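You operate a simulated robot arm through the tools that you are given. There is no shell and no other tool. Be economical: measure what you need, move in short steps, check, and stop when the job is done.

Carry out the task below with a simulated two-armed robot. There is one attempt and no reset: what you move stays moved.

Task
Set both flow valves by their tags and stand them in the tray.
Fine: hold each valve while its knob turns; the grey tray. Set down upright: blue flow valve, black flow valve.

It is judged by the outcome, as a careful person would: the job done as asked, and still so three seconds after it is handed in. It fails if anything else is knocked over, pushed out of place, dropped, spilled or broken.

Robot
Two 7-joint arms with two-finger parallel grippers on one trunk, on a base that drives. Base frame: it is fixed to the floor where the robot stands at the start and does not move with it; the origin is under the middle of the robot, x ahead of it, y to its left, z up; the surface under the hand at the start is at about z = 0.853. Readings come in m, degrees, newtons and seconds.
The left shoulder is at the start at [0.052, 0.174, 1.26], the right one opposite. With the tool pointing down near the work surface each hand reaches from about 0.1 to 0.66 m from the robot's upright axis, wherever it stands, measured 20 degrees to its own side. Places, roughly: red valve knob [0.5, 0.3, 1]; tray [0.4, -0.3, 0.9]; yellow valve knob [0.5, 0.1, 1]. Payload 3.6 kg a hand.
Tool frame (each hand has its own): the origin (TCP) lies between the finger pads and is the grasp point; the fingertips stand 0.03 m ahead of it; z points along the fingers, y is the line along which they close. The gripper opens to 0.11 m. The fingers are 0.02 m wide and 0.01 m thick; the gripper's body (0.048 by 0.112 m) begins 0.055 m behind the TCP.
Orientation is that of the tool frame in the base frame, as a unit quaternion [w, x, y, z]. With the fingers straight down and closing along the base's y, the tool's x points along the base's -x, its y along +y and its z along -z.

Tools
- The arms move only by the tool arm_command. It takes "left_motion", "right_motion" or both (then of equal length, played together; a hand with none holds still); each is a list that holds one entry, the list of rows, each a list of 7 numbers: the gripper command, from -1 (fully open) to 1 (shut), values between in proportion, then the shift along the tool's x, y, z in m, then the turn, a rotation vector about the tool's x, y, z in rad. In form: [[[fingers, tx, ty, tz, rx, ry, rz], ...]]. A call has 1 to 20 rows; each row shifts and turns the commanded pose from where the row before left it, along the tool's axes as they then stand. A row lasts 0.2 s, in which the tool goes at most 0.05 m and 8.6 degrees; a call with a longer step from one row to the next is refused whole, and so is a gripper value outside its range. Where a pose cannot be reached the arm comes as near as it can. A force on the tool above 40 N (or 10 N above the force at the start of the call, whichever is more), or a blocked arm, ends the call early, and 0.2 s more pass. Each finger travels about 0.153 m/s and halts on what it meets, pressing with about 37 N; the grip force reading is that of the motor and also rises with nothing between the fingers. The clock runs only during rows and for 0.2 s after the last one: add rows that do not move to give the fingers time. It gives the time, the measured TCP pose, the force on the tool (base axes), the opening and the grip force at its end, in the units of the frame above (readings bear some noise), with the torque about the TCP (base axes, N m) and any sound that the robot's microphone picked up.
- Cameras (640 x 400 px; columns grow to the right, rows downward): "scene" is now at [0.1337, 0.0059, 1.4198]; the picture's right is [0.07, -1.00, 0.00], its down [-0.70, -0.05, -0.71] and it looks along [0.71, 0.05, -0.70] (base axes); focal length 214 px, centre (320, 200). "left" rides on the left gripper at [0.072, -0.017, -0.103] in its tool frame; the picture's right is [0.23, 0.97, 0.00], its down [-0.76, 0.18, -0.62] and it looks along [-0.61, 0.14, 0.78] (tool axes); focal length 222 px, centre (320, 200). "right" rides on the right gripper at [0.072, 0.017, -0.103] in its tool frame; the picture's right is [-0.23, 0.97, 0.00], its down [-0.76, -0.18, -0.62] and it looks along [-0.61, -0.14, 0.78] (tool axes); focal length 222 px, centre (320, 200). There is no depth. A picture from a camera that has moved, and an enlarged one, comes with that camera's place and axes in the base frame and with its lens.
- get_image(camera): a new picture of that camera. It takes no simulated time.
- slide_trunk(by): slides the trunk up (or, below 0, down) by that many m; the arms and the scene camera ride with it, the base frame stays. It gives what a move gives, with no picture.
- base_move(legs): drives the robot by 1 to 6 legs, each [ahead, left, turn to the left] in m, m and degrees, along the robot's own axes; the way and the turn of a leg run together, so that a leg with both is an arc; at most 1.5 m and 180 degrees a leg. The arms and the cameras ride along, it lands a little off, and it stops where it bumps. It gives what a move gives.
- turn_head(pan, tilt): turns the head with the scene camera to pan (to the left, within 86 degrees either way) and tilt (down, from -29 to 69), counted from straight ahead of the robot. It gives what a move gives.
- inspect(camera, box): a new picture of the part [left, top, right, bottom] of that camera's present view, enlarged. It takes no simulated time.
- job_done(): hands the job in; it is judged then, once.

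Go step by step. Nothing tells you exact positions but the pictures and the camera data: compare them with the known pose of the tool, close in by small moves and look again before you grip or let go. The budget is 120 turns and 100 pictures, counting those below and the enlarged ones. Unless the task says otherwise, let go and move clear before handing in, and close with one line.

The tools are called after ">>>" as a command line: name --argument value ..., lists and objects as JSON in quotes. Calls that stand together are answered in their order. arm_command: Moves the arms, as the interface text tells. Its arguments: {"type":"object","properties":{"left_motion":{"type":"array"},"right_motion":{"type":"array"}},"required":[]} The other tools are called the same way: slide_trunk (by) slides the trunk up or down; base_move (legs) drives the base; turn_head (pan, tilt) turns the head that bears the scene camera; get_image (camera) takes a picture; inspect (camera, box) takes an enlarged picture of a part of a camera's view; job_done () hands the job in.

At the start:

```text
clock: 0.0
left_eef_pos: [0.5149, 0.2456, 1.2578]
left_orientation: [0.0, 0.001, 1.0, -0.001]
left_contact_force: [0.0, -0.3, -0.1]
left_ft_torque: [0.03, -0.01, 0.01]
left_width: 0.1101
left_grip_force: 0.0
right_eef_pos: [0.326, -0.124, 1.3141]
right_orientation: [0.0, 0.0, 1.0, 0.001]
right_contact_force: [0.4, 0.5, 0.4]
right_ft_torque: [0.02, 0.01, 0.03]
right_width: 0.11
right_grip_force: 0.0
trunk travel left (down, up): [-0.375, 0.388]
robot x, y, heading: [0.0002, -0.0044, -0.0]
head pan, tilt: [4.0, 44.7]
```

scene: 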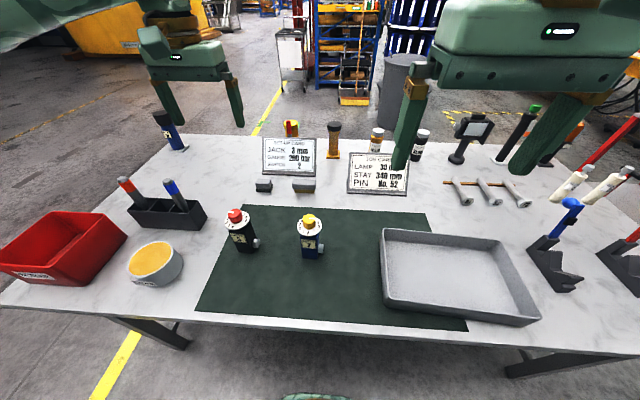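
right: 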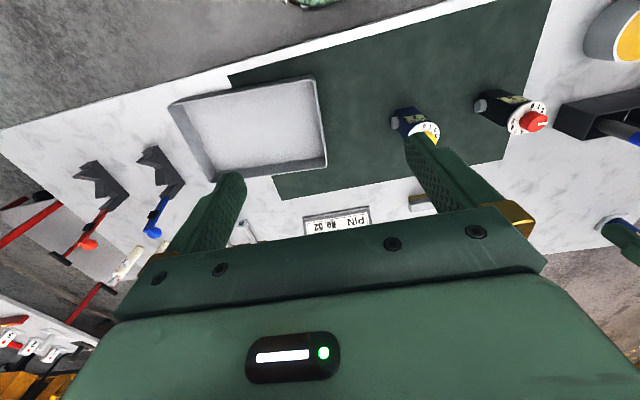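
left: 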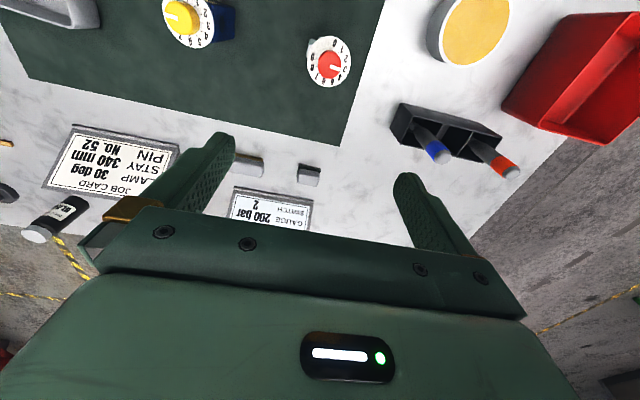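

I see two valves on the green mat: black with a red knob, and blue with a yellow knob, with a grey tray to the right. I'll take close-ups to read tags and dials.

>>> inspect --camera "scene" --box '[210, 190, 350, 278]'

>>> inspect --camera "left" --box '[140, 0, 380, 150]'

>>> inspect --camera "right" --box '[360, 60, 580, 198]'

>>> inspect --camera "scene" --box '[250, 110, 450, 235]'

```text
4.55 times, centred on (280, 234) of scene
camera zoom: at [0.1337, 0.0059, 1.4198], right [0.07, -1.0, 0.0], down [-0.7, -0.05, -0.71], along [0.71, 0.05, -0.7], focal length 975 px, centre (502, 46)
```

zoom: 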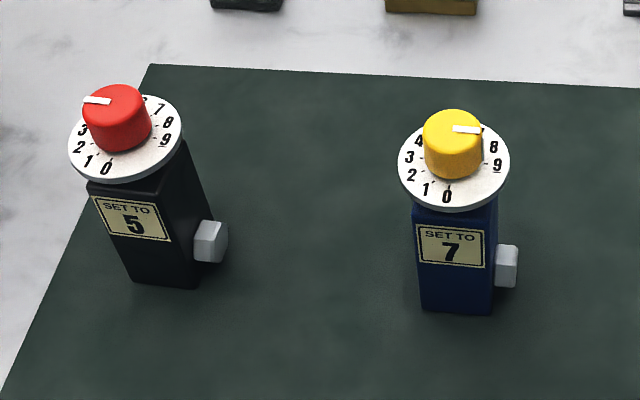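

```text
2.67 times, centred on (260, 75) of left
camera zoom: at [0.4445, 0.2275, 1.3622], right [-0.23, 0.97, 0.0], down [0.76, 0.18, 0.62], along [0.61, 0.14, -0.78], focal length 592 px, centre (480, 533)
```

zoom: 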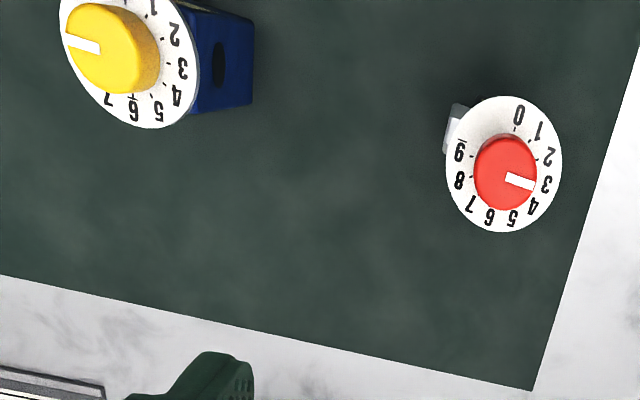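

```text
2.90 times, centred on (470, 129) of right
camera zoom: at [0.2533, -0.1084, 1.4181], right [0.23, 0.97, 0.0], down [0.76, -0.18, 0.62], along [0.61, -0.14, -0.78], focal length 644 px, centre (-115, 406)
```

zoom: 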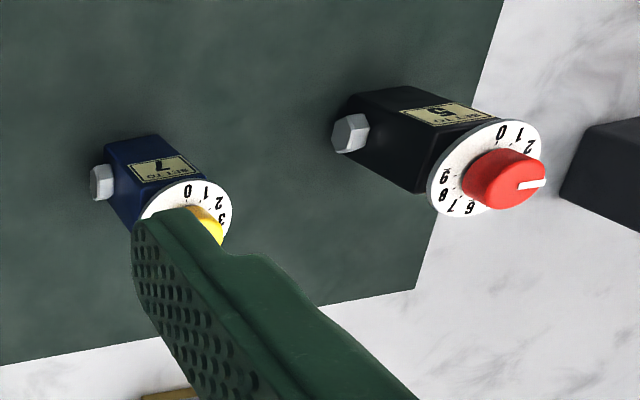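

```text
3.20 times, centred on (350, 172) of scene
camera zoom: at [0.1337, 0.0059, 1.4198], right [0.07, -1.0, 0.0], down [-0.7, -0.05, -0.71], along [0.71, 0.05, -0.7], focal length 686 px, centre (224, 288)
```

zoom: 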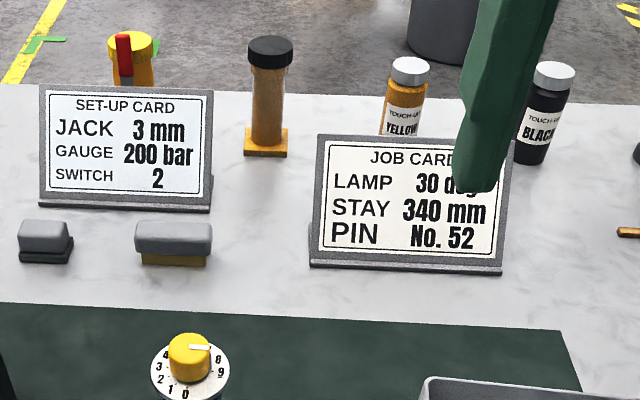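

Tags: black valve (red knob, pointing at about 3.5) goes to 5, and blue valve (yellow knob, about 8) goes to 7. The blue valve is near [0.485, 0.058]. I'll tip the right hand to point forward so it can hold the valve bodies, and use the left from above for the knobs.

>>> arm_command --right_motion '[[[-1, 0, 0.0202, 0, 0, -0.1357, 0], [-1, 0, 0.0202, 0, 0, -0.1357, 0], [-1, 0, 0.0202, 0, 0, -0.1357, 0], [-1, 0, 0.0202, 0, 0, -0.1357, 0], [-1, 0, 0.0202, 0, 0, -0.1357, 0], [-1, 0, 0.0202, 0, 0, -0.1357, 0], [-1, 0, 0.0202, 0, 0, -0.1357, 0], [-1, 0, 0.0202, 0, 0, -0.1357, 0], [-1, 0, 0.0202, 0, 0, -0.1357, 0], [-1, 0, 0, 0, 0, 0, 0], [-1, 0, 0, 0, 0, 0, 0]]]'

```text
clock: 2.4
left_eef_pos: [0.5155, 0.2449, 1.2592]
left_orientation: [0.0, 0.0, 1.0, 0.0]
left_contact_force: [0.1, 0.4, 0.6]
left_ft_torque: [-0.02, 0.02, -0.01]
left_width: 0.1098
left_grip_force: 0.0
right_eef_pos: [0.3349, 0.0556, 1.3225]
right_orientation: [0.574, 0.025, 0.819, 0.004]
right_contact_force: [0.1, -0.3, 0.1]
right_ft_torque: [0.02, 0.0, 0.0]
right_width: 0.1099
right_grip_force: 0.1
trunk travel left (down, up): [-0.375, 0.388]
robot x, y, heading: [-0.0008, -0.0009, 0.2]
head pan, tilt: [4.0, 44.7]
```

The right hand now points forward with about 20° of downward tilt. Next I lower it in front of the blue valve.

>>> arm_command --right_motion '[[[-1, 0.0376, 0, 0.0137, 0, 0, 0], [-1, 0.0376, 0, 0.0137, 0, 0, 0], [-1, 0.0376, 0, 0.0137, 0, 0, 0], [-1, 0.0376, 0, 0.0137, 0, 0, 0], [-1, 0.0376, 0, 0.0137, 0, 0, 0], [-1, 0.0376, 0, 0.0137, 0, 0, 0], [-1, 0.0376, 0, 0.0137, 0, 0, 0], [-1, 0.0376, 0, 0.0137, 0, 0, 0], [-1, 0, 0, 0, 0, 0, 0], [-1, 0, 0, 0, 0, 0, 0]]]'

>>> get_image --camera "scene"

```text
clock: 3.5
left_eef_pos: [0.5173, 0.2456, 1.2576]
left_orientation: [0.0, 0.0, 1.0, 0.0]
left_contact_force: [-0.2, -0.3, 0.0]
left_ft_torque: [-0.02, 0.01, 0.0]
left_width: 0.1101
left_grip_force: 0.1
right_eef_pos: [0.3736, 0.0844, 1.1889]
right_orientation: [0.6, 0.103, 0.793, 0.028]
right_contact_force: [0.1, 1.1, 0.5]
right_ft_torque: [-0.01, 0.01, 0.0]
right_width: 0.11
right_grip_force: 0.1
right hand out of reach, approached as far as the arm can: row 5
trunk travel left (down, up): [-0.375, 0.388]
robot x, y, heading: [0.0025, 0.0016, -0.2]
head pan, tilt: [4.0, 44.7]
stopped in row 5 (right hand): the arm was blocked; the commanded pose is now the measured one
```

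```text
92 pictures are left
camera scene: at [0.1354, 0.007, 1.4196], right [0.07, -1.0, 0.0], down [-0.7, -0.05, -0.71], along [0.71, 0.05, -0.7], focal length 214 px, centre (320, 200)
```

scene: 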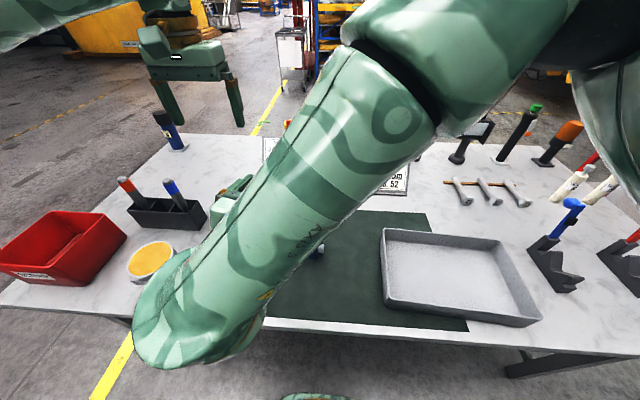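

Pointing forward this close to the robot folds the arm awkwardly. I'll undo it and bring the right hand in from the right side instead (pointing left).

>>> arm_command --right_motion '[[[-1, -0.02, -0.02, 0, 0, 0.1439, 0], [-1, -0.02, -0.02, 0, 0, 0.1439, 0], [-1, 0, -0.02, 0, 0, 0.1439, 0], [-1, 0, -0.02, 0, 0, 0.1439, 0], [-1, 0, -0.02, 0, 0, 0.1439, 0], [-1, 0, -0.02, 0, 0, 0.1439, 0], [-1, 0, -0.02, 0, 0, 0.1439, 0], [-1, 0, -0.02, 0, 0, 0.1439, 0], [-1, 0, -0.02, 0, 0, 0.1439, 0], [-1, 0, -0.02, -0.02, 0.0845, 0, 0], [-1, 0, -0.02, -0.02, 0.0845, 0, 0], [-1, 0, 0, 0, 0, 0, 0], [-1, 0, 0, 0, 0, 0, 0]]]'

```text
clock: 6.3
left_eef_pos: [0.516, 0.245, 1.2585]
left_orientation: [0.001, 0.0, 1.0, 0.0]
left_contact_force: [0.3, 0.2, -0.4]
left_ft_torque: [0.0, 0.0, -0.02]
left_width: 0.1101
left_grip_force: 0.1
right_eef_pos: [0.3553, -0.1458, 1.2298]
right_orientation: [-0.006, 0.065, 0.998, 0.001]
right_contact_force: [0.3, 0.3, -0.6]
right_ft_torque: [-0.01, 0.03, 0.02]
right_width: 0.1102
right_grip_force: 0.1
trunk travel left (down, up): [-0.375, 0.388]
robot x, y, heading: [-0.0015, -0.0014, 0.0]
head pan, tilt: [4.0, 44.7]
```

Now yaw the right hand by 90°, then tilt it to point left.

>>> arm_command --right_motion '[[[-1, 0, 0, 0, 0, 0, 0.144], [-1, 0, 0, 0, 0, 0, 0.144], [-1, 0, 0, 0, 0, 0, 0.144], [-1, 0, 0, 0, 0, 0, 0.144], [-1, 0, 0, 0, 0, 0, 0.144], [-1, 0, 0, 0, 0, 0, 0.144], [-1, 0, 0, 0, 0, 0, 0.144], [-1, 0, 0, 0, 0, 0, 0.144], [-1, 0, 0, 0, 0, 0, 0.144], [-1, 0, 0, 0, 0, 0, 0.144], [-1, 0, 0, 0, 0, 0.1357, 0], [-1, 0, 0, 0, 0, 0.1357, 0], [-1, 0, 0, 0, 0, 0.1357, 0], [-1, 0, 0, 0, 0, 0.1357, 0], [-1, 0, 0, 0, 0, 0.1357, 0], [-1, 0, 0, 0, 0, 0.1357, 0], [-1, 0, 0, 0, 0, 0.1357, 0], [-1, 0, 0, 0, 0, 0.1357, 0], [-1, 0, 0, 0, 0, 0.1357, 0], [-1, 0, 0, 0, 0, 0, 0]]]'

>>> get_image --camera "scene"

```text
clock: 10.5
left_eef_pos: [0.5167, 0.245, 1.2586]
left_orientation: [0.0, 0.0, 1.0, 0.0]
left_contact_force: [0.0, -0.7, -0.2]
left_ft_torque: [-0.01, 0.0, 0.02]
left_width: 0.1099
left_grip_force: 0.1
right_eef_pos: [0.3567, -0.1458, 1.2293]
right_orientation: [-0.409, 0.581, 0.577, 0.403]
right_contact_force: [0.9, 0.2, -0.1]
right_ft_torque: [0.04, 0.03, 0.02]
right_width: 0.11
right_grip_force: 0.1
trunk travel left (down, up): [-0.375, 0.388]
robot x, y, heading: [-0.0006, -0.0011, -0.0]
head pan, tilt: [4.0, 44.7]
```

```text
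91 pictures are left
camera scene: at [0.1337, 0.006, 1.4198], right [0.07, -1.0, 0.0], down [-0.7, -0.05, -0.71], along [0.71, 0.05, -0.7], focal length 214 px, centre (320, 200)
```

scene: 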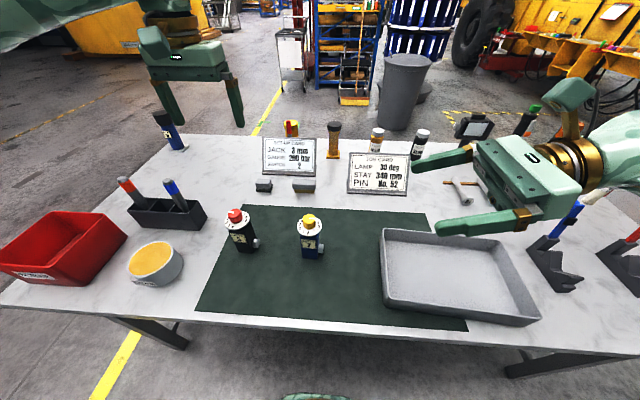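

That pose works well. Lowering it toward a point to the right of the blue valve.

>>> arm_command --right_motion '[[[-1, -0.0327, 0.0217, 0.0271, 0, 0, 0], [-1, -0.0327, 0.0217, 0.0271, 0, 0, 0], [-1, -0.0327, 0.0217, 0.0271, 0, 0, 0], [-1, -0.0327, 0.0217, 0.0271, 0, 0, 0], [-1, -0.0327, 0.0217, 0.0271, 0, 0, 0], [-1, -0.0327, 0.0217, 0.0271, 0, 0, 0], [-1, 0, 0, 0, 0, 0, 0], [-1, 0, 0, 0, 0, 0, 0]]]'

>>> get_image --camera "scene"

>>> get_image --camera "right"

```text
clock: 12.3
left_eef_pos: [0.5161, 0.2451, 1.2588]
left_orientation: [-0.001, 0.0, 1.0, -0.001]
left_contact_force: [0.3, -0.4, -0.4]
left_ft_torque: [-0.02, 0.02, -0.01]
left_width: 0.1099
left_grip_force: 0.1
right_eef_pos: [0.482, -0.0595, 0.9877]
right_orientation: [-0.409, 0.581, 0.577, 0.402]
right_contact_force: [-0.3, -0.1, 0.2]
right_ft_torque: [-0.02, 0.03, -0.02]
right_width: 0.1099
right_grip_force: 0.2
trunk travel left (down, up): [-0.375, 0.388]
robot x, y, heading: [-0.0004, 0.0003, -0.0]
head pan, tilt: [4.0, 44.7]
```

```text
90 pictures are left
camera scene: at [0.1341, 0.006, 1.4198], right [0.07, -1.0, 0.0], down [-0.7, -0.05, -0.71], along [0.71, 0.05, -0.7], focal length 214 px, centre (320, 200)
```

scene: 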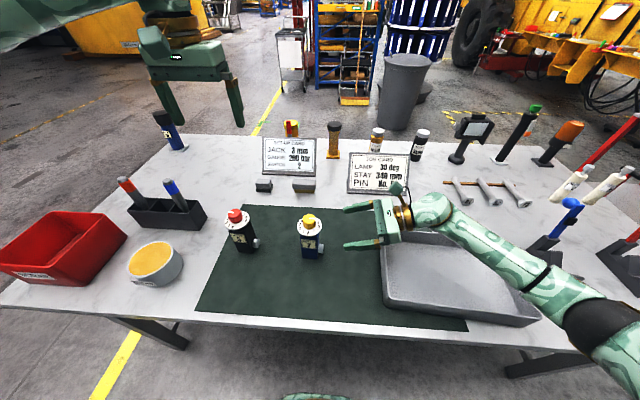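

```text
89 pictures are left
camera right: at [0.5004, -0.1332, 1.0918], right [0.97, -0.08, -0.22], down [-0.18, -0.85, -0.5], along [-0.15, 0.53, -0.84], focal length 222 px, centre (320, 200)
```

right: 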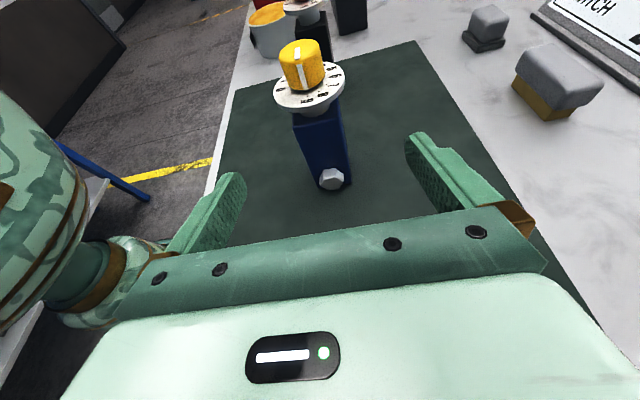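

The valve is centred between the fingers at x≈0.478. I'll lower to z≈0.932 and slide in partway, then check.

>>> arm_command --right_motion '[[[-1, -0.0263, -0.0015, 0.0096, 0, 0, 0], [-1, -0.0263, -0.0015, 0.0096, 0, 0, 0], [-1, 0.0081, 0, 0.0222, 0, 0, 0], [-1, 0.0081, 0, 0.0222, 0, 0, 0], [-1, 0.0081, 0, 0.0222, 0, 0, 0], [-1, 0, 0, 0, 0, 0, 0], [-1, 0, 0, 0, 0, 0, 0]]]'

>>> get_image --camera "right"

>>> inspect --camera "scene" --box '[230, 190, 430, 315]'

```text
clock: 13.9
left_eef_pos: [0.5171, 0.2452, 1.2579]
left_orientation: [0.0, 0.0, 1.0, 0.0]
left_contact_force: [0.7, -0.3, 0.0]
left_ft_torque: [-0.01, -0.01, 0.0]
left_width: 0.1102
left_grip_force: 0.1
right_eef_pos: [0.4783, 0.0113, 0.9321]
right_orientation: [-0.41, 0.58, 0.577, 0.403]
right_contact_force: [0.0, 0.1, -1.0]
right_ft_torque: [-0.01, -0.01, 0.0]
right_width: 0.1101
right_grip_force: 0.1
trunk travel left (down, up): [-0.375, 0.388]
robot x, y, heading: [-0.0003, 0.0013, -0.2]
head pan, tilt: [4.0, 44.7]
```

```text
88 pictures are left
camera right: at [0.4968, -0.0623, 1.0366], right [0.97, -0.08, -0.22], down [-0.18, -0.85, -0.5], along [-0.15, 0.53, -0.84], focal length 222 px, centre (320, 200)
```

right: 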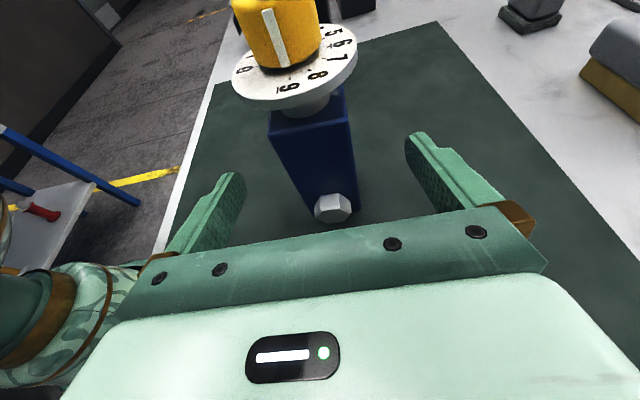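

```text
3.20 times, centred on (330, 252) of scene
camera zoom: at [0.1338, 0.0061, 1.4198], right [0.07, -1.0, 0.0], down [-0.7, -0.05, -0.71], along [0.71, 0.05, -0.7], focal length 686 px, centre (288, 32)
```

zoom: 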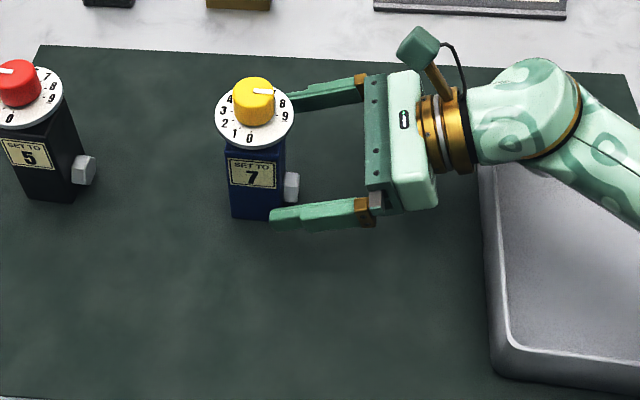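

Aligned. Sliding in the rest of the way and closing on the body.

>>> arm_command --right_motion '[[[-1, 0.0073, 0, 0.02, 0, 0, 0], [-1, 0.0073, 0, 0.02, 0, 0, 0], [-1, 0, 0, 0, 0, 0, 0], [-0.4, 0, 0, 0, 0, 0, 0], [0, 0, 0, 0, 0, 0, 0], [0.3, 0, 0, 0, 0, 0, 0], [1, 0, 0, 0, 0, 0, 0], [1, 0, 0, 0, 0, 0, 0], [1, 0, 0, 0, 0, 0, 0]]]'

>>> inspect --camera "scene" --box '[230, 190, 430, 315]'

>>> get_image --camera "right"

```text
clock: 15.9
left_eef_pos: [0.5158, 0.2452, 1.2587]
left_orientation: [0.0, 0.0, 1.0, 0.001]
left_contact_force: [-0.1, 0.0, 0.7]
left_ft_torque: [0.02, -0.04, 0.03]
left_width: 0.1102
left_grip_force: 0.0
right_eef_pos: [0.4799, 0.0541, 0.9329]
right_orientation: [-0.41, 0.58, 0.577, 0.403]
right_contact_force: [2.8, 1.1, 1.8]
right_ft_torque: [0.28, -0.33, 0.0]
right_width: 0.0461
right_grip_force: 36.9
trunk travel left (down, up): [-0.375, 0.388]
robot x, y, heading: [-0.0006, -0.0021, -0.0]
head pan, tilt: [4.0, 44.7]
```

```text
3.20 times, centred on (330, 252) of scene
camera zoom: at [0.1339, 0.006, 1.4198], right [0.07, -1.0, 0.0], down [-0.7, -0.05, -0.71], along [0.71, 0.05, -0.7], focal length 686 px, centre (288, 32)
```

zoom: 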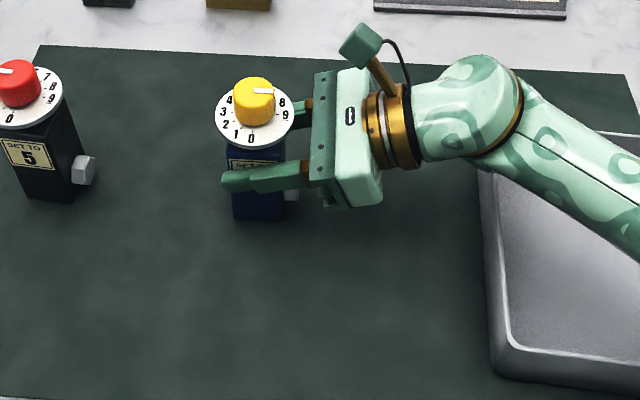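

```text
85 pictures are left
camera right: at [0.4974, -0.0194, 1.0367], right [0.97, -0.08, -0.22], down [-0.18, -0.85, -0.5], along [-0.15, 0.53, -0.84], focal length 222 px, centre (320, 200)
```

right: 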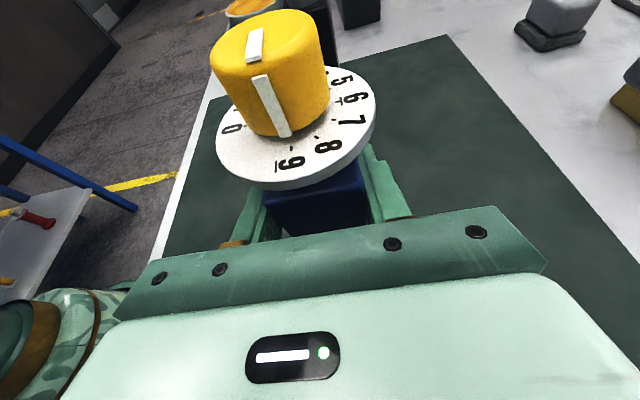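

The blue valve is held (width 0.046) and its knob points near 9. Now I bring the left hand above the knob with a 60° counter-clockwise yaw so its fingers clear the right hand.

>>> arm_command --left_motion '[[[-1, 0.0072, -0.0376, 0, 0, 0, 0], [-1, 0.0072, -0.0376, 0, 0, 0, 0], [-1, 0.0072, -0.0376, 0, 0, 0, 0], [-1, 0.0072, -0.0376, 0, 0, 0, 0], [-1, 0.0072, -0.0376, 0, 0, 0, 0], [-1, 0, 0, 0, 0, 0, -0.131], [-1, 0, 0, 0, 0, 0, -0.131], [-1, 0, 0, 0, 0, 0, -0.131], [-1, 0, 0, 0, 0, 0, -0.131], [-1, 0, 0, 0, 0, 0, -0.131], [-1, 0, 0, 0, 0, 0, -0.131], [-1, 0, 0, 0, 0, 0, -0.131], [-1, 0, 0, 0, 0, 0, -0.131], [-1, 0, 0, 0, 0, 0, 0], [-1, 0, 0, 0, 0, 0, 0]]]'

>>> get_image --camera "left"

>>> get_image --camera "scene"

```text
clock: 19.1
left_eef_pos: [0.4802, 0.0551, 1.258]
left_orientation: [-0.001, -0.501, 0.866, 0.0]
left_contact_force: [-0.1, -0.3, -1.0]
left_ft_torque: [-0.01, 0.0, 0.02]
left_width: 0.1099
left_grip_force: 0.1
right_eef_pos: [0.4789, 0.0546, 0.9316]
right_orientation: [-0.409, 0.581, 0.577, 0.403]
right_contact_force: [3.1, -1.4, 5.9]
right_ft_torque: [0.23, -0.47, -0.04]
right_width: 0.046
right_grip_force: 36.8
trunk travel left (down, up): [-0.375, 0.388]
robot x, y, heading: [0.0044, -0.0011, 0.1]
head pan, tilt: [4.0, 44.7]
```

```text
84 pictures are left
camera left: at [0.4595, -0.0157, 1.3627], right [-0.96, 0.29, 0.0], down [0.22, 0.75, 0.62], along [0.18, 0.6, -0.78], focal length 222 px, centre (320, 200)
```

left: 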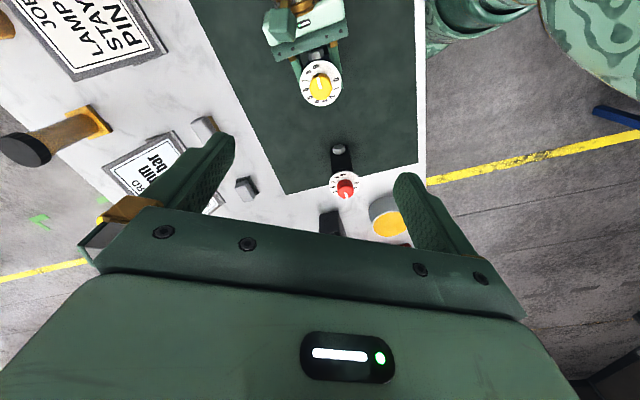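

```text
83 pictures are left
camera scene: at [0.1336, 0.0056, 1.4199], right [0.07, -1.0, 0.0], down [-0.7, -0.05, -0.71], along [0.71, 0.05, -0.7], focal length 214 px, centre (320, 200)
```

scene: 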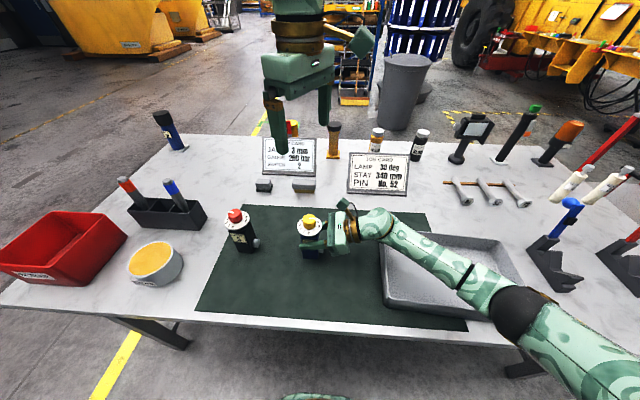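

>>> inspect --camera "left" --box '[275, 40, 371, 100]'

>>> inspect --camera "left" --box '[310, 140, 374, 210]'

```text
6.67 times, centred on (323, 70) of left
camera zoom: at [0.4595, -0.0157, 1.3627], right [-0.96, 0.29, 0.0], down [0.22, 0.75, 0.62], along [0.18, 0.6, -0.78], focal length 1481 px, centre (300, 1067)
```

zoom: 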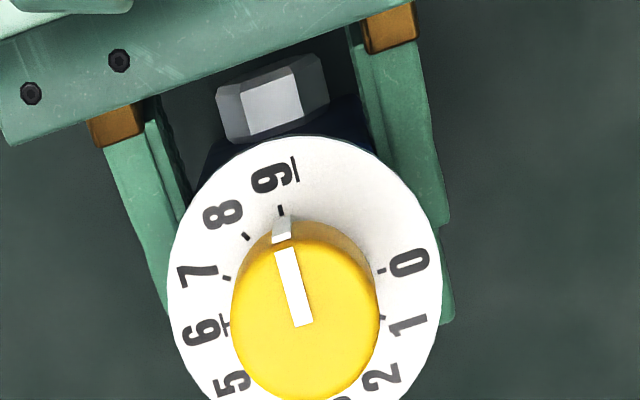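

```text
5.71 times, centred on (342, 175) of left
camera zoom: at [0.4595, -0.0157, 1.3627], right [-0.96, 0.29, 0.0], down [0.22, 0.75, 0.62], along [0.18, 0.6, -0.78], focal length 1269 px, centre (194, 343)
```

zoom: 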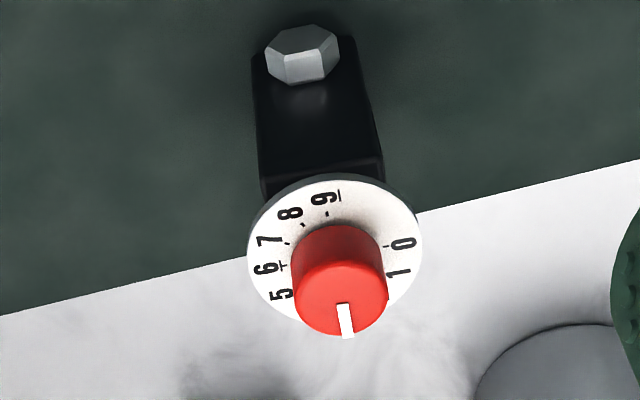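

The blue knob points exactly at 9 (–y); ticks are 30° apart, so 7 is 60° counter-clockwise. I descend to just above the knob.

>>> arm_command --left_motion '[[[-0.1, 0, 0, 0.04, 0, 0, 0], [-0.1, 0, 0, 0.04, 0, 0, 0], [-0.1, 0, 0, 0.04, 0, 0, 0], [-0.1, 0, 0, 0.04, 0, 0, 0], [-0.1, 0, 0, 0.04, 0, 0, 0], [-0.1, 0, 0, 0, 0, 0, 0], [-0.1, 0, 0, 0, 0, 0, 0]]]'

>>> get_image --camera "left"

>>> inspect --camera "scene" --box '[240, 140, 400, 260]'

```text
clock: 20.7
left_eef_pos: [0.4781, 0.0561, 1.0574]
left_orientation: [0.0, -0.5, 0.866, 0.0]
left_contact_force: [-0.6, 0.4, 0.1]
left_ft_torque: [0.0, -0.05, -0.02]
left_width: 0.0604
left_grip_force: 0.1
right_eef_pos: [0.4797, 0.0549, 0.932]
right_orientation: [-0.409, 0.581, 0.576, 0.404]
right_contact_force: [2.1, 0.4, 6.0]
right_ft_torque: [0.22, -0.45, -0.08]
right_width: 0.0461
right_grip_force: 36.7
trunk travel left (down, up): [-0.375, 0.388]
robot x, y, heading: [0.0004, 0.0015, -0.2]
head pan, tilt: [4.0, 44.7]
```

```text
80 pictures are left
camera left: at [0.4576, -0.016, 1.1622], right [-0.96, 0.29, 0.0], down [0.23, 0.75, 0.62], along [0.18, 0.6, -0.78], focal length 222 px, centre (320, 200)
```

left: 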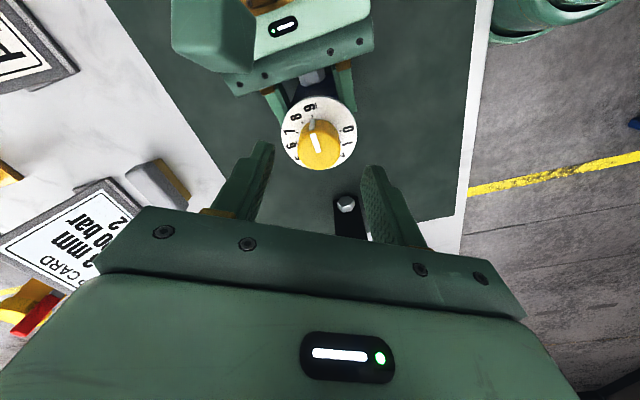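

```text
3.33 times, centred on (320, 200) of scene
camera zoom: at [0.1335, 0.0056, 1.4199], right [0.07, -1.0, 0.0], down [-0.7, -0.05, -0.71], along [0.71, 0.05, -0.7], focal length 715 px, centre (320, 200)
```

zoom: 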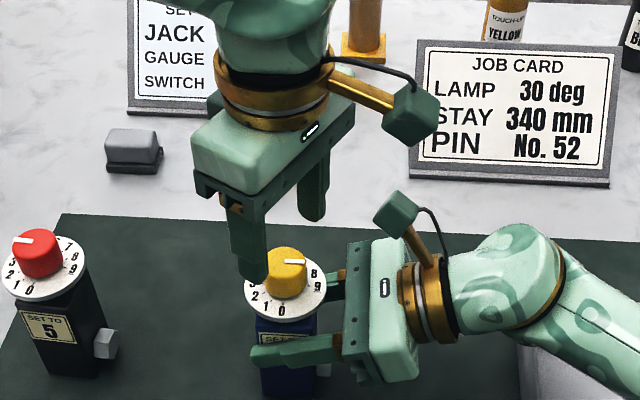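

Lowering around the knob, closing on it, then checking before turning.

>>> arm_command --left_motion '[[[-0.1, -0.001, -0.002, 0.02, 0, 0, 0], [-0.1, 0, 0, 0.019, 0, 0, 0], [-0.1, 0, 0, 0, 0, 0, 0], [0.2, 0, 0, 0, 0, 0, 0], [1, 0, 0, 0, 0, 0, 0], [1, 0, 0, 0, 0, 0, 0], [1, 0, 0, 0, 0, 0, 0]]]'

>>> inspect --camera "scene" --box '[240, 140, 400, 260]'

```text
clock: 22.3
left_eef_pos: [0.4795, 0.0566, 1.0198]
left_orientation: [-0.001, -0.501, 0.865, 0.001]
left_contact_force: [-17.5, 9.6, 3.1]
left_ft_torque: [0.32, 0.68, -0.03]
left_width: 0.0315
left_grip_force: 37.3
right_eef_pos: [0.4803, 0.0544, 0.9329]
right_orientation: [-0.408, 0.581, 0.578, 0.402]
right_contact_force: [15.9, -5.8, 2.2]
right_ft_torque: [0.75, 0.75, 0.07]
right_width: 0.046
right_grip_force: 37.2
trunk travel left (down, up): [-0.375, 0.388]
robot x, y, heading: [0.0019, 0.0002, -0.1]
head pan, tilt: [4.0, 44.7]
```

```text
3.33 times, centred on (320, 200) of scene
camera zoom: at [0.133, 0.0064, 1.4199], right [0.07, -1.0, 0.0], down [-0.7, -0.05, -0.71], along [0.71, 0.05, -0.7], focal length 715 px, centre (320, 200)
```

zoom: 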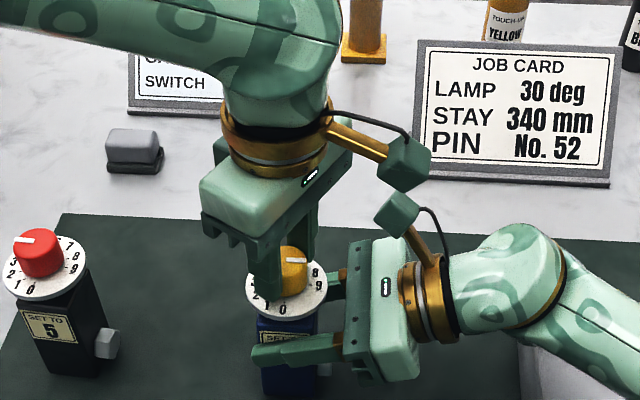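

There's a small lateral load, so I shift 2 mm to relieve it and turn the first part of the 60°.

>>> arm_command --left_motion '[[[1, 0, 0.002, 0, 0, 0, 0], [1, 0, 0, 0, 0, 0, 0], [1, 0, 0, 0, 0, 0, -0.1], [1, 0, 0, 0, 0, 0, -0.1], [1, 0, 0, 0, 0, 0, -0.1], [1, 0, 0, 0, 0, 0, 0]]]'

>>> inspect --camera "scene" --box '[240, 140, 400, 260]'

>>> get_image --camera "right"

```text
clock: 23.7
left_eef_pos: [0.4805, 0.0568, 1.0183]
left_orientation: [-0.001, -0.624, 0.781, 0.0]
left_contact_force: [-12.7, 2.2, -0.3]
left_ft_torque: [0.14, 0.43, 0.04]
left_width: 0.0315
left_grip_force: 36.6
right_eef_pos: [0.4783, 0.0543, 0.9326]
right_orientation: [-0.409, 0.581, 0.577, 0.403]
right_contact_force: [16.6, -3.5, 6.1]
right_ft_torque: [-0.29, 0.34, 0.02]
right_width: 0.0458
right_grip_force: 36.8
trunk travel left (down, up): [-0.375, 0.388]
robot x, y, heading: [-0.0006, -0.0014, 0.3]
head pan, tilt: [4.0, 44.7]
```

```text
3.33 times, centred on (320, 200) of scene
camera zoom: at [0.1336, 0.0056, 1.4199], right [0.07, -1.0, 0.0], down [-0.7, -0.05, -0.71], along [0.71, 0.05, -0.7], focal length 715 px, centre (320, 200)
```

zoom: 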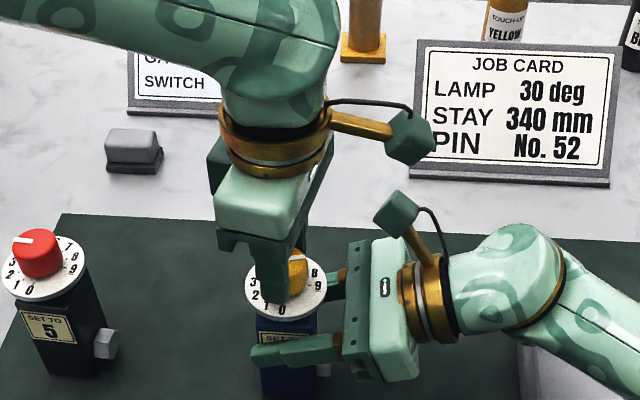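

```text
76 pictures are left
camera right: at [0.4974, -0.0199, 1.0368], right [0.97, -0.08, -0.22], down [-0.18, -0.85, -0.5], along [-0.15, 0.53, -0.84], focal length 222 px, centre (320, 200)
```

right: 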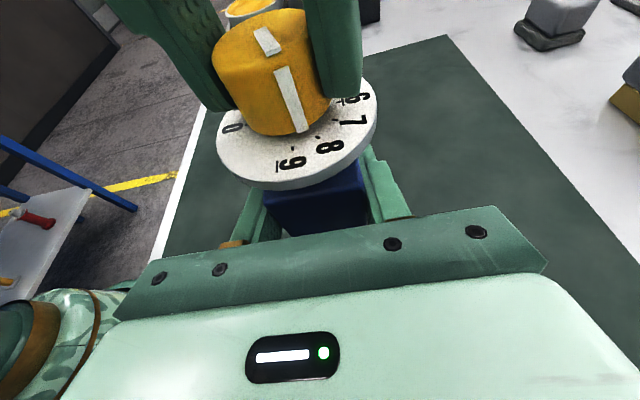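

The knob turns and the valve stays put. Turning the remaining ~43°.

>>> arm_command --left_motion '[[[1, 0, 0, 0, 0, 0, -0.1245], [1, 0, 0, 0, 0, 0, -0.1245], [1, 0, 0, 0, 0, 0, -0.1245], [1, 0, 0, 0, 0, 0, -0.1245], [1, 0, 0, 0, 0, 0, -0.1245], [1, 0, 0, 0, 0, 0, -0.1245], [1, 0, 0, 0, 0, 0, 0], [1, 0, 0, 0, 0, 0, 0]]]'

>>> inspect --camera "right" --box '[190, 0, 430, 200]'

```text
clock: 25.5
left_eef_pos: [0.5005, 0.0601, 1.0271]
left_orientation: [0.015, 0.827, -0.562, -0.003]
left_contact_force: [-36.3, -7.3, -6.5]
left_ft_torque: [0.35, 1.68, -0.1]
left_width: 0.0342
left_grip_force: 36.9
left hand out of reach, approached as far as the arm can: row 5, 6
right_eef_pos: [0.4796, 0.0551, 0.9318]
right_orientation: [-0.409, 0.581, 0.577, 0.403]
right_contact_force: [36.8, 6.3, 1.5]
right_ft_torque: [-0.9, 1.72, 0.07]
right_width: 0.0533
right_grip_force: 37.1
trunk travel left (down, up): [-0.375, 0.388]
robot x, y, heading: [0.0017, 0.0008, 0.3]
head pan, tilt: [4.0, 44.7]
```

```text
2.00 times, centred on (310, 100) of right
camera zoom: at [0.4978, -0.0198, 1.0366], right [0.97, -0.08, -0.22], down [-0.18, -0.85, -0.5], along [-0.15, 0.53, -0.84], focal length 444 px, centre (340, 400)
```

zoom: 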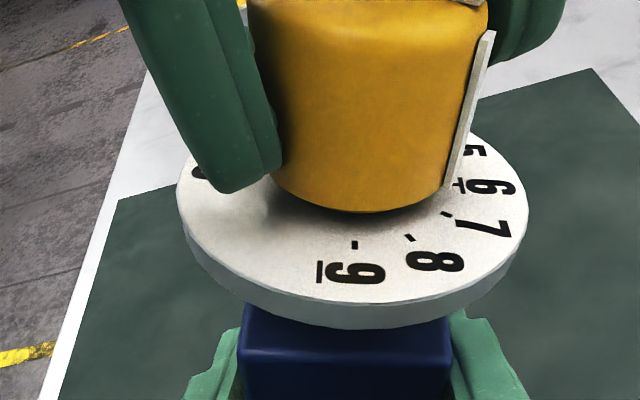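

The left wrist hit its reach limit and pushed sideways. I'll open the left hand now to relieve it and inspect.

>>> arm_command --left_motion '[[[-0.1, 0, 0, 0, 0, 0, 0], [-0.1, 0, 0, 0, 0, 0, 0], [-0.1, 0, 0, 0, 0, 0, 0]]]'

>>> inspect --camera "right" --box '[190, 0, 430, 200]'

>>> inspect --camera "scene" --box '[240, 140, 400, 260]'

```text
clock: 26.3
left_eef_pos: [0.5022, 0.0589, 1.0288]
left_orientation: [0.013, 0.828, -0.56, -0.001]
left_contact_force: [-1.4, -1.1, 0.1]
left_ft_torque: [-0.09, 0.07, 0.07]
left_width: 0.0617
left_grip_force: 1.3
right_eef_pos: [0.4782, 0.0545, 0.9312]
right_orientation: [-0.409, 0.581, 0.577, 0.402]
right_contact_force: [1.7, 1.6, -4.9]
right_ft_torque: [-0.13, 0.19, -0.05]
right_width: 0.0479
right_grip_force: 36.9
trunk travel left (down, up): [-0.375, 0.388]
robot x, y, heading: [0.0013, 0.0011, -0.1]
head pan, tilt: [4.0, 44.7]
```

```text
2.00 times, centred on (310, 100) of right
camera zoom: at [0.497, -0.0194, 1.036], right [0.97, -0.08, -0.22], down [-0.18, -0.85, -0.5], along [-0.15, 0.53, -0.84], focal length 444 px, centre (340, 400)
```

zoom: 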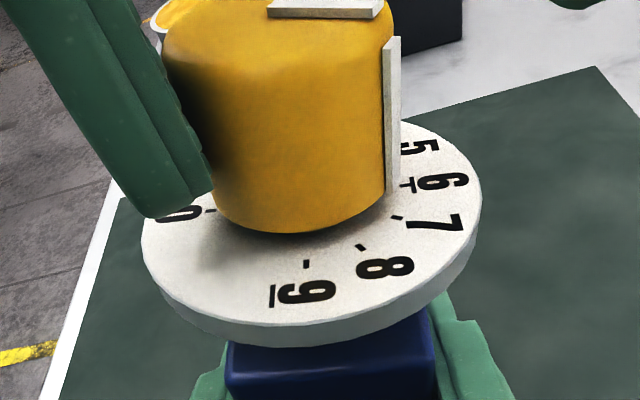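

```text
3.33 times, centred on (320, 200) of scene
camera zoom: at [0.1339, 0.0059, 1.4198], right [0.07, -1.0, 0.0], down [-0.7, -0.05, -0.71], along [0.71, 0.05, -0.7], focal length 715 px, centre (320, 200)
```

zoom: 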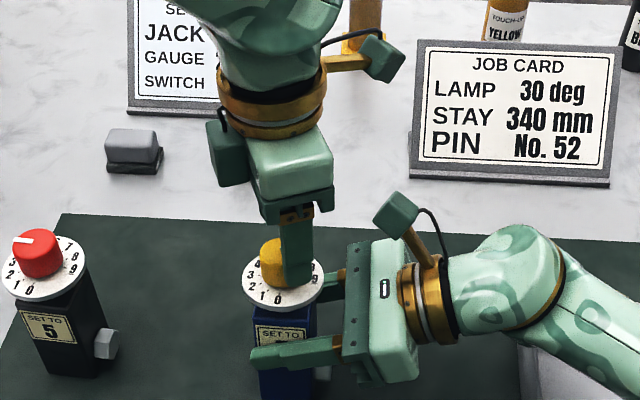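

Opening the left hand wider so it no longer touches the knob, then lifting it clear to read the dial.

>>> arm_command --left_motion '[[[-0.8, 0, 0, 0, 0, 0, 0], [-0.8, 0, 0, 0, 0, 0, 0], [-0.8, 0, 0, -0.03, 0, 0, 0], [-0.8, 0, 0, -0.04, 0, 0, 0.1], [-0.8, 0, 0, -0.04, 0, 0, 0.14], [-0.8, 0, 0, -0.04, 0, 0, 0.14], [-0.8, 0, 0, -0.04, 0, 0, 0.14], [-0.8, 0, 0, 0, 0, 0, 0.14], [-0.8, 0, 0, 0, 0, 0, 0.14], [-0.8, 0, 0, 0, 0, 0, 0], [-0.8, 0, 0, 0, 0, 0, 0]]]'

>>> get_image --camera "left"

>>> inspect --camera "right" --box '[190, 0, 430, 200]'

>>> inspect --camera "scene" --box '[280, 200, 360, 260]'

```text
clock: 28.7
left_eef_pos: [0.5061, 0.0638, 1.2182]
left_orientation: [-0.012, -0.543, 0.839, -0.003]
left_contact_force: [-0.6, 0.7, 0.5]
left_ft_torque: [-0.03, -0.02, 0.0]
left_width: 0.0992
left_grip_force: 0.1
right_eef_pos: [0.4788, 0.0536, 0.932]
right_orientation: [-0.409, 0.581, 0.577, 0.402]
right_contact_force: [-1.1, 0.1, -4.0]
right_ft_torque: [-0.01, 0.02, 0.01]
right_width: 0.0463
right_grip_force: 36.8
trunk travel left (down, up): [-0.375, 0.388]
robot x, y, heading: [-0.0022, 0.0022, -0.2]
head pan, tilt: [4.0, 44.7]
```

```text
72 pictures are left
camera left: at [0.4949, -0.0079, 1.3236], right [-0.98, 0.19, 0.01], down [0.16, 0.78, 0.61], along [0.11, 0.6, -0.8], focal length 222 px, centre (320, 200)
```

left: 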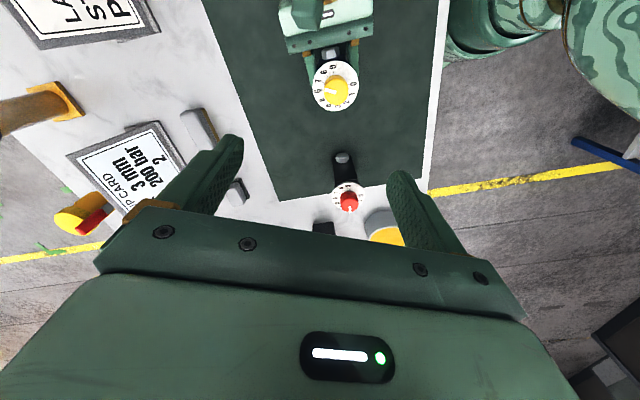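

```text
2.00 times, centred on (310, 100) of right
camera zoom: at [0.4974, -0.0195, 1.0363], right [0.97, -0.08, -0.22], down [-0.18, -0.85, -0.5], along [-0.15, 0.53, -0.84], focal length 444 px, centre (340, 400)
```

zoom: 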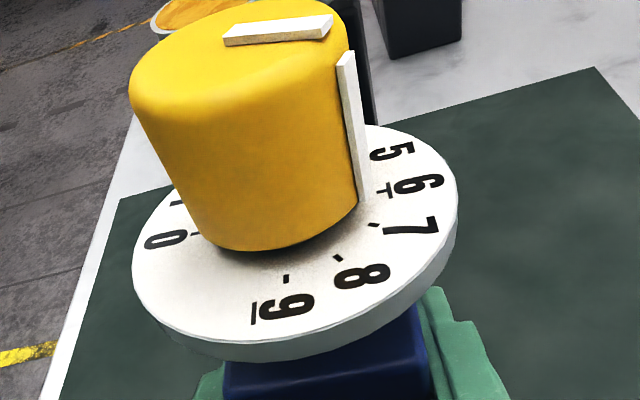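

```text
6.67 times, centred on (320, 230) of scene
camera zoom: at [0.1341, 0.0058, 1.4198], right [0.07, -1.0, 0.0], down [-0.7, -0.05, -0.71], along [0.71, 0.05, -0.7], focal length 1430 px, centre (320, 0)
```

zoom: 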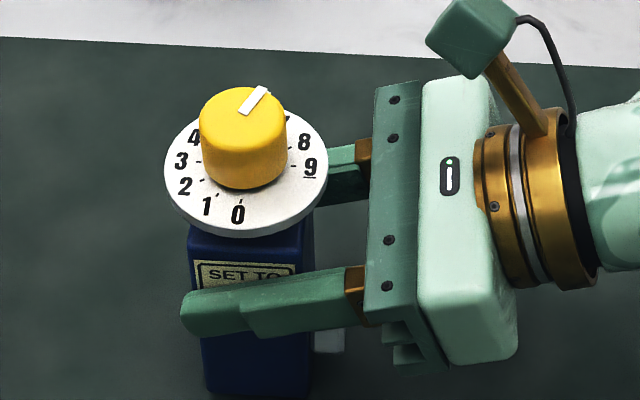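

>>> get_image --camera "right"

>>> inspect --camera "left" --box '[287, 40, 383, 115]'

>>> inspect --camera "scene" --box '[230, 190, 430, 315]'

```text
69 pictures are left
camera right: at [0.4974, -0.0195, 1.0363], right [0.97, -0.08, -0.22], down [-0.18, -0.85, -0.5], along [-0.15, 0.53, -0.84], focal length 222 px, centre (320, 200)
```

right: 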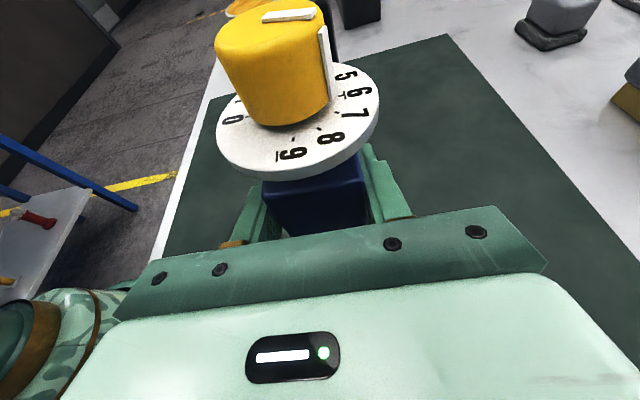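

```text
5.33 times, centred on (335, 78) of left
camera zoom: at [0.4949, -0.0079, 1.3236], right [-0.98, 0.19, 0.01], down [0.16, 0.78, 0.61], along [0.11, 0.6, -0.8], focal length 1185 px, centre (240, 853)
```

zoom: 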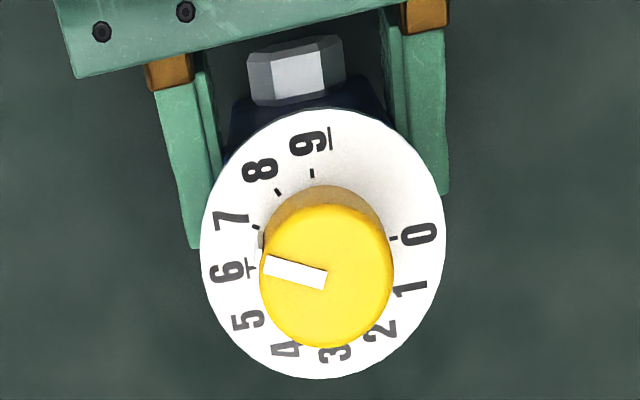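

```text
3.20 times, centred on (330, 252) of scene
camera zoom: at [0.1341, 0.0058, 1.4198], right [0.07, -1.0, 0.0], down [-0.7, -0.05, -0.71], along [0.71, 0.05, -0.7], focal length 686 px, centre (288, 32)
```

zoom: 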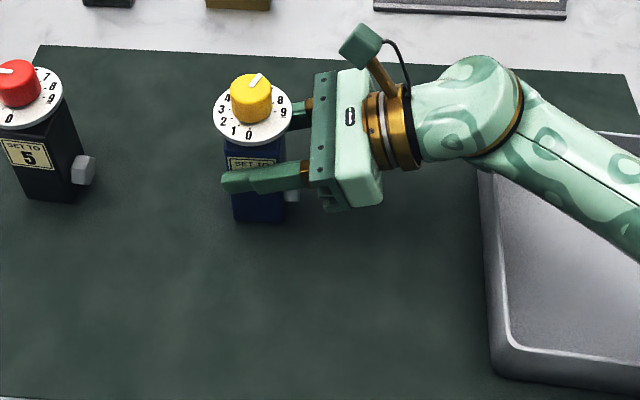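

The pointer is at about 6.8 (–24°, while 7 lies at –30°), so it needs about 6° clockwise. The valve itself is still square and upright. Re-centring the left hand above the knob.

>>> arm_command --left_motion '[[[-0.1, 0.017, 0.0226, 0, 0.008, -0.0234, 0], [-0.1, 0, 0, 0.04, 0, 0, 0], [-0.1, 0, 0, 0.04, 0, 0, 0], [-0.1, 0, 0, 0.04, 0, 0, 0], [-0.1, 0, 0, 0.04, 0, 0, 0], [-0.1, 0, 0, 0, 0, 0, 0], [-0.1, 0, 0, 0, 0, 0, 0]]]'

>>> get_image --camera "right"

```text
clock: 30.3
left_eef_pos: [0.4789, 0.0566, 1.0586]
left_orientation: [-0.001, -0.544, 0.839, -0.001]
left_contact_force: [-0.8, 0.2, -0.5]
left_ft_torque: [0.01, -0.01, -0.04]
left_width: 0.0604
left_grip_force: 0.1
right_eef_pos: [0.4781, 0.0544, 0.9318]
right_orientation: [-0.409, 0.581, 0.577, 0.402]
right_contact_force: [-0.2, -0.5, -5.6]
right_ft_torque: [-0.01, -0.01, 0.01]
right_width: 0.046
right_grip_force: 36.6
trunk travel left (down, up): [-0.375, 0.388]
robot x, y, heading: [-0.0016, -0.0019, -0.1]
head pan, tilt: [4.0, 44.7]
```

```text
66 pictures are left
camera right: at [0.4974, -0.0196, 1.0362], right [0.97, -0.08, -0.22], down [-0.18, -0.85, -0.5], along [-0.15, 0.53, -0.84], focal length 222 px, centre (320, 200)
```

right: 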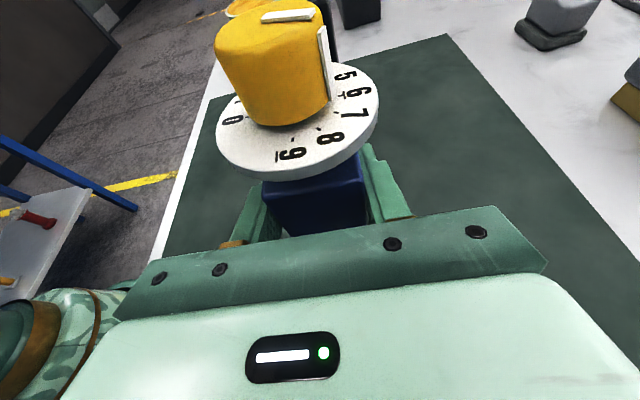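

Down onto the knob, close, turn 6° clockwise, hold.

>>> arm_command --left_motion '[[[-0.1, 0, 0, 0.02, 0, 0, 0], [-0.1, 0, 0, 0.02, 0, 0, 0], [-0.1, 0, 0, 0, 0, 0, 0], [0.2, 0, 0, 0, 0, 0, 0], [0.4, 0, 0, 0, 0, 0, 0], [1, 0, 0, 0, 0, 0, 0], [1, 0, 0, 0, 0, 0, 0], [1, 0, 0, 0, 0, 0, 0.0525], [1, 0, 0, 0, 0, 0, 0.0525], [1, 0, 0, 0, 0, 0, 0], [1, 0, 0, 0, 0, 0, 0]]]'

>>> inspect --camera "right" --box '[180, 0, 436, 160]'

```text
clock: 32.7
left_eef_pos: [0.4783, 0.0554, 1.0197]
left_orientation: [0.001, -0.498, 0.867, -0.001]
left_contact_force: [4.0, -4.1, -0.6]
left_ft_torque: [0.01, -0.23, -0.04]
left_width: 0.0314
left_grip_force: 37.0
right_eef_pos: [0.4785, 0.0551, 0.9313]
right_orientation: [-0.409, 0.581, 0.577, 0.403]
right_contact_force: [-4.6, 3.2, -2.5]
right_ft_torque: [-0.34, -0.13, 0.01]
right_width: 0.0458
right_grip_force: 36.9
trunk travel left (down, up): [-0.375, 0.388]
robot x, y, heading: [-0.0007, 0.0003, -0.1]
head pan, tilt: [4.0, 44.7]
```

```text
2.50 times, centred on (308, 80) of right
camera zoom: at [0.4974, -0.0194, 1.0363], right [0.97, -0.08, -0.22], down [-0.18, -0.85, -0.5], along [-0.15, 0.53, -0.84], focal length 555 px, centre (350, 500)
```

zoom: 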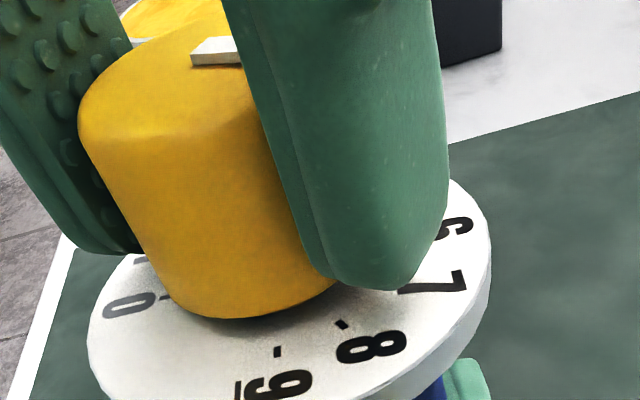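

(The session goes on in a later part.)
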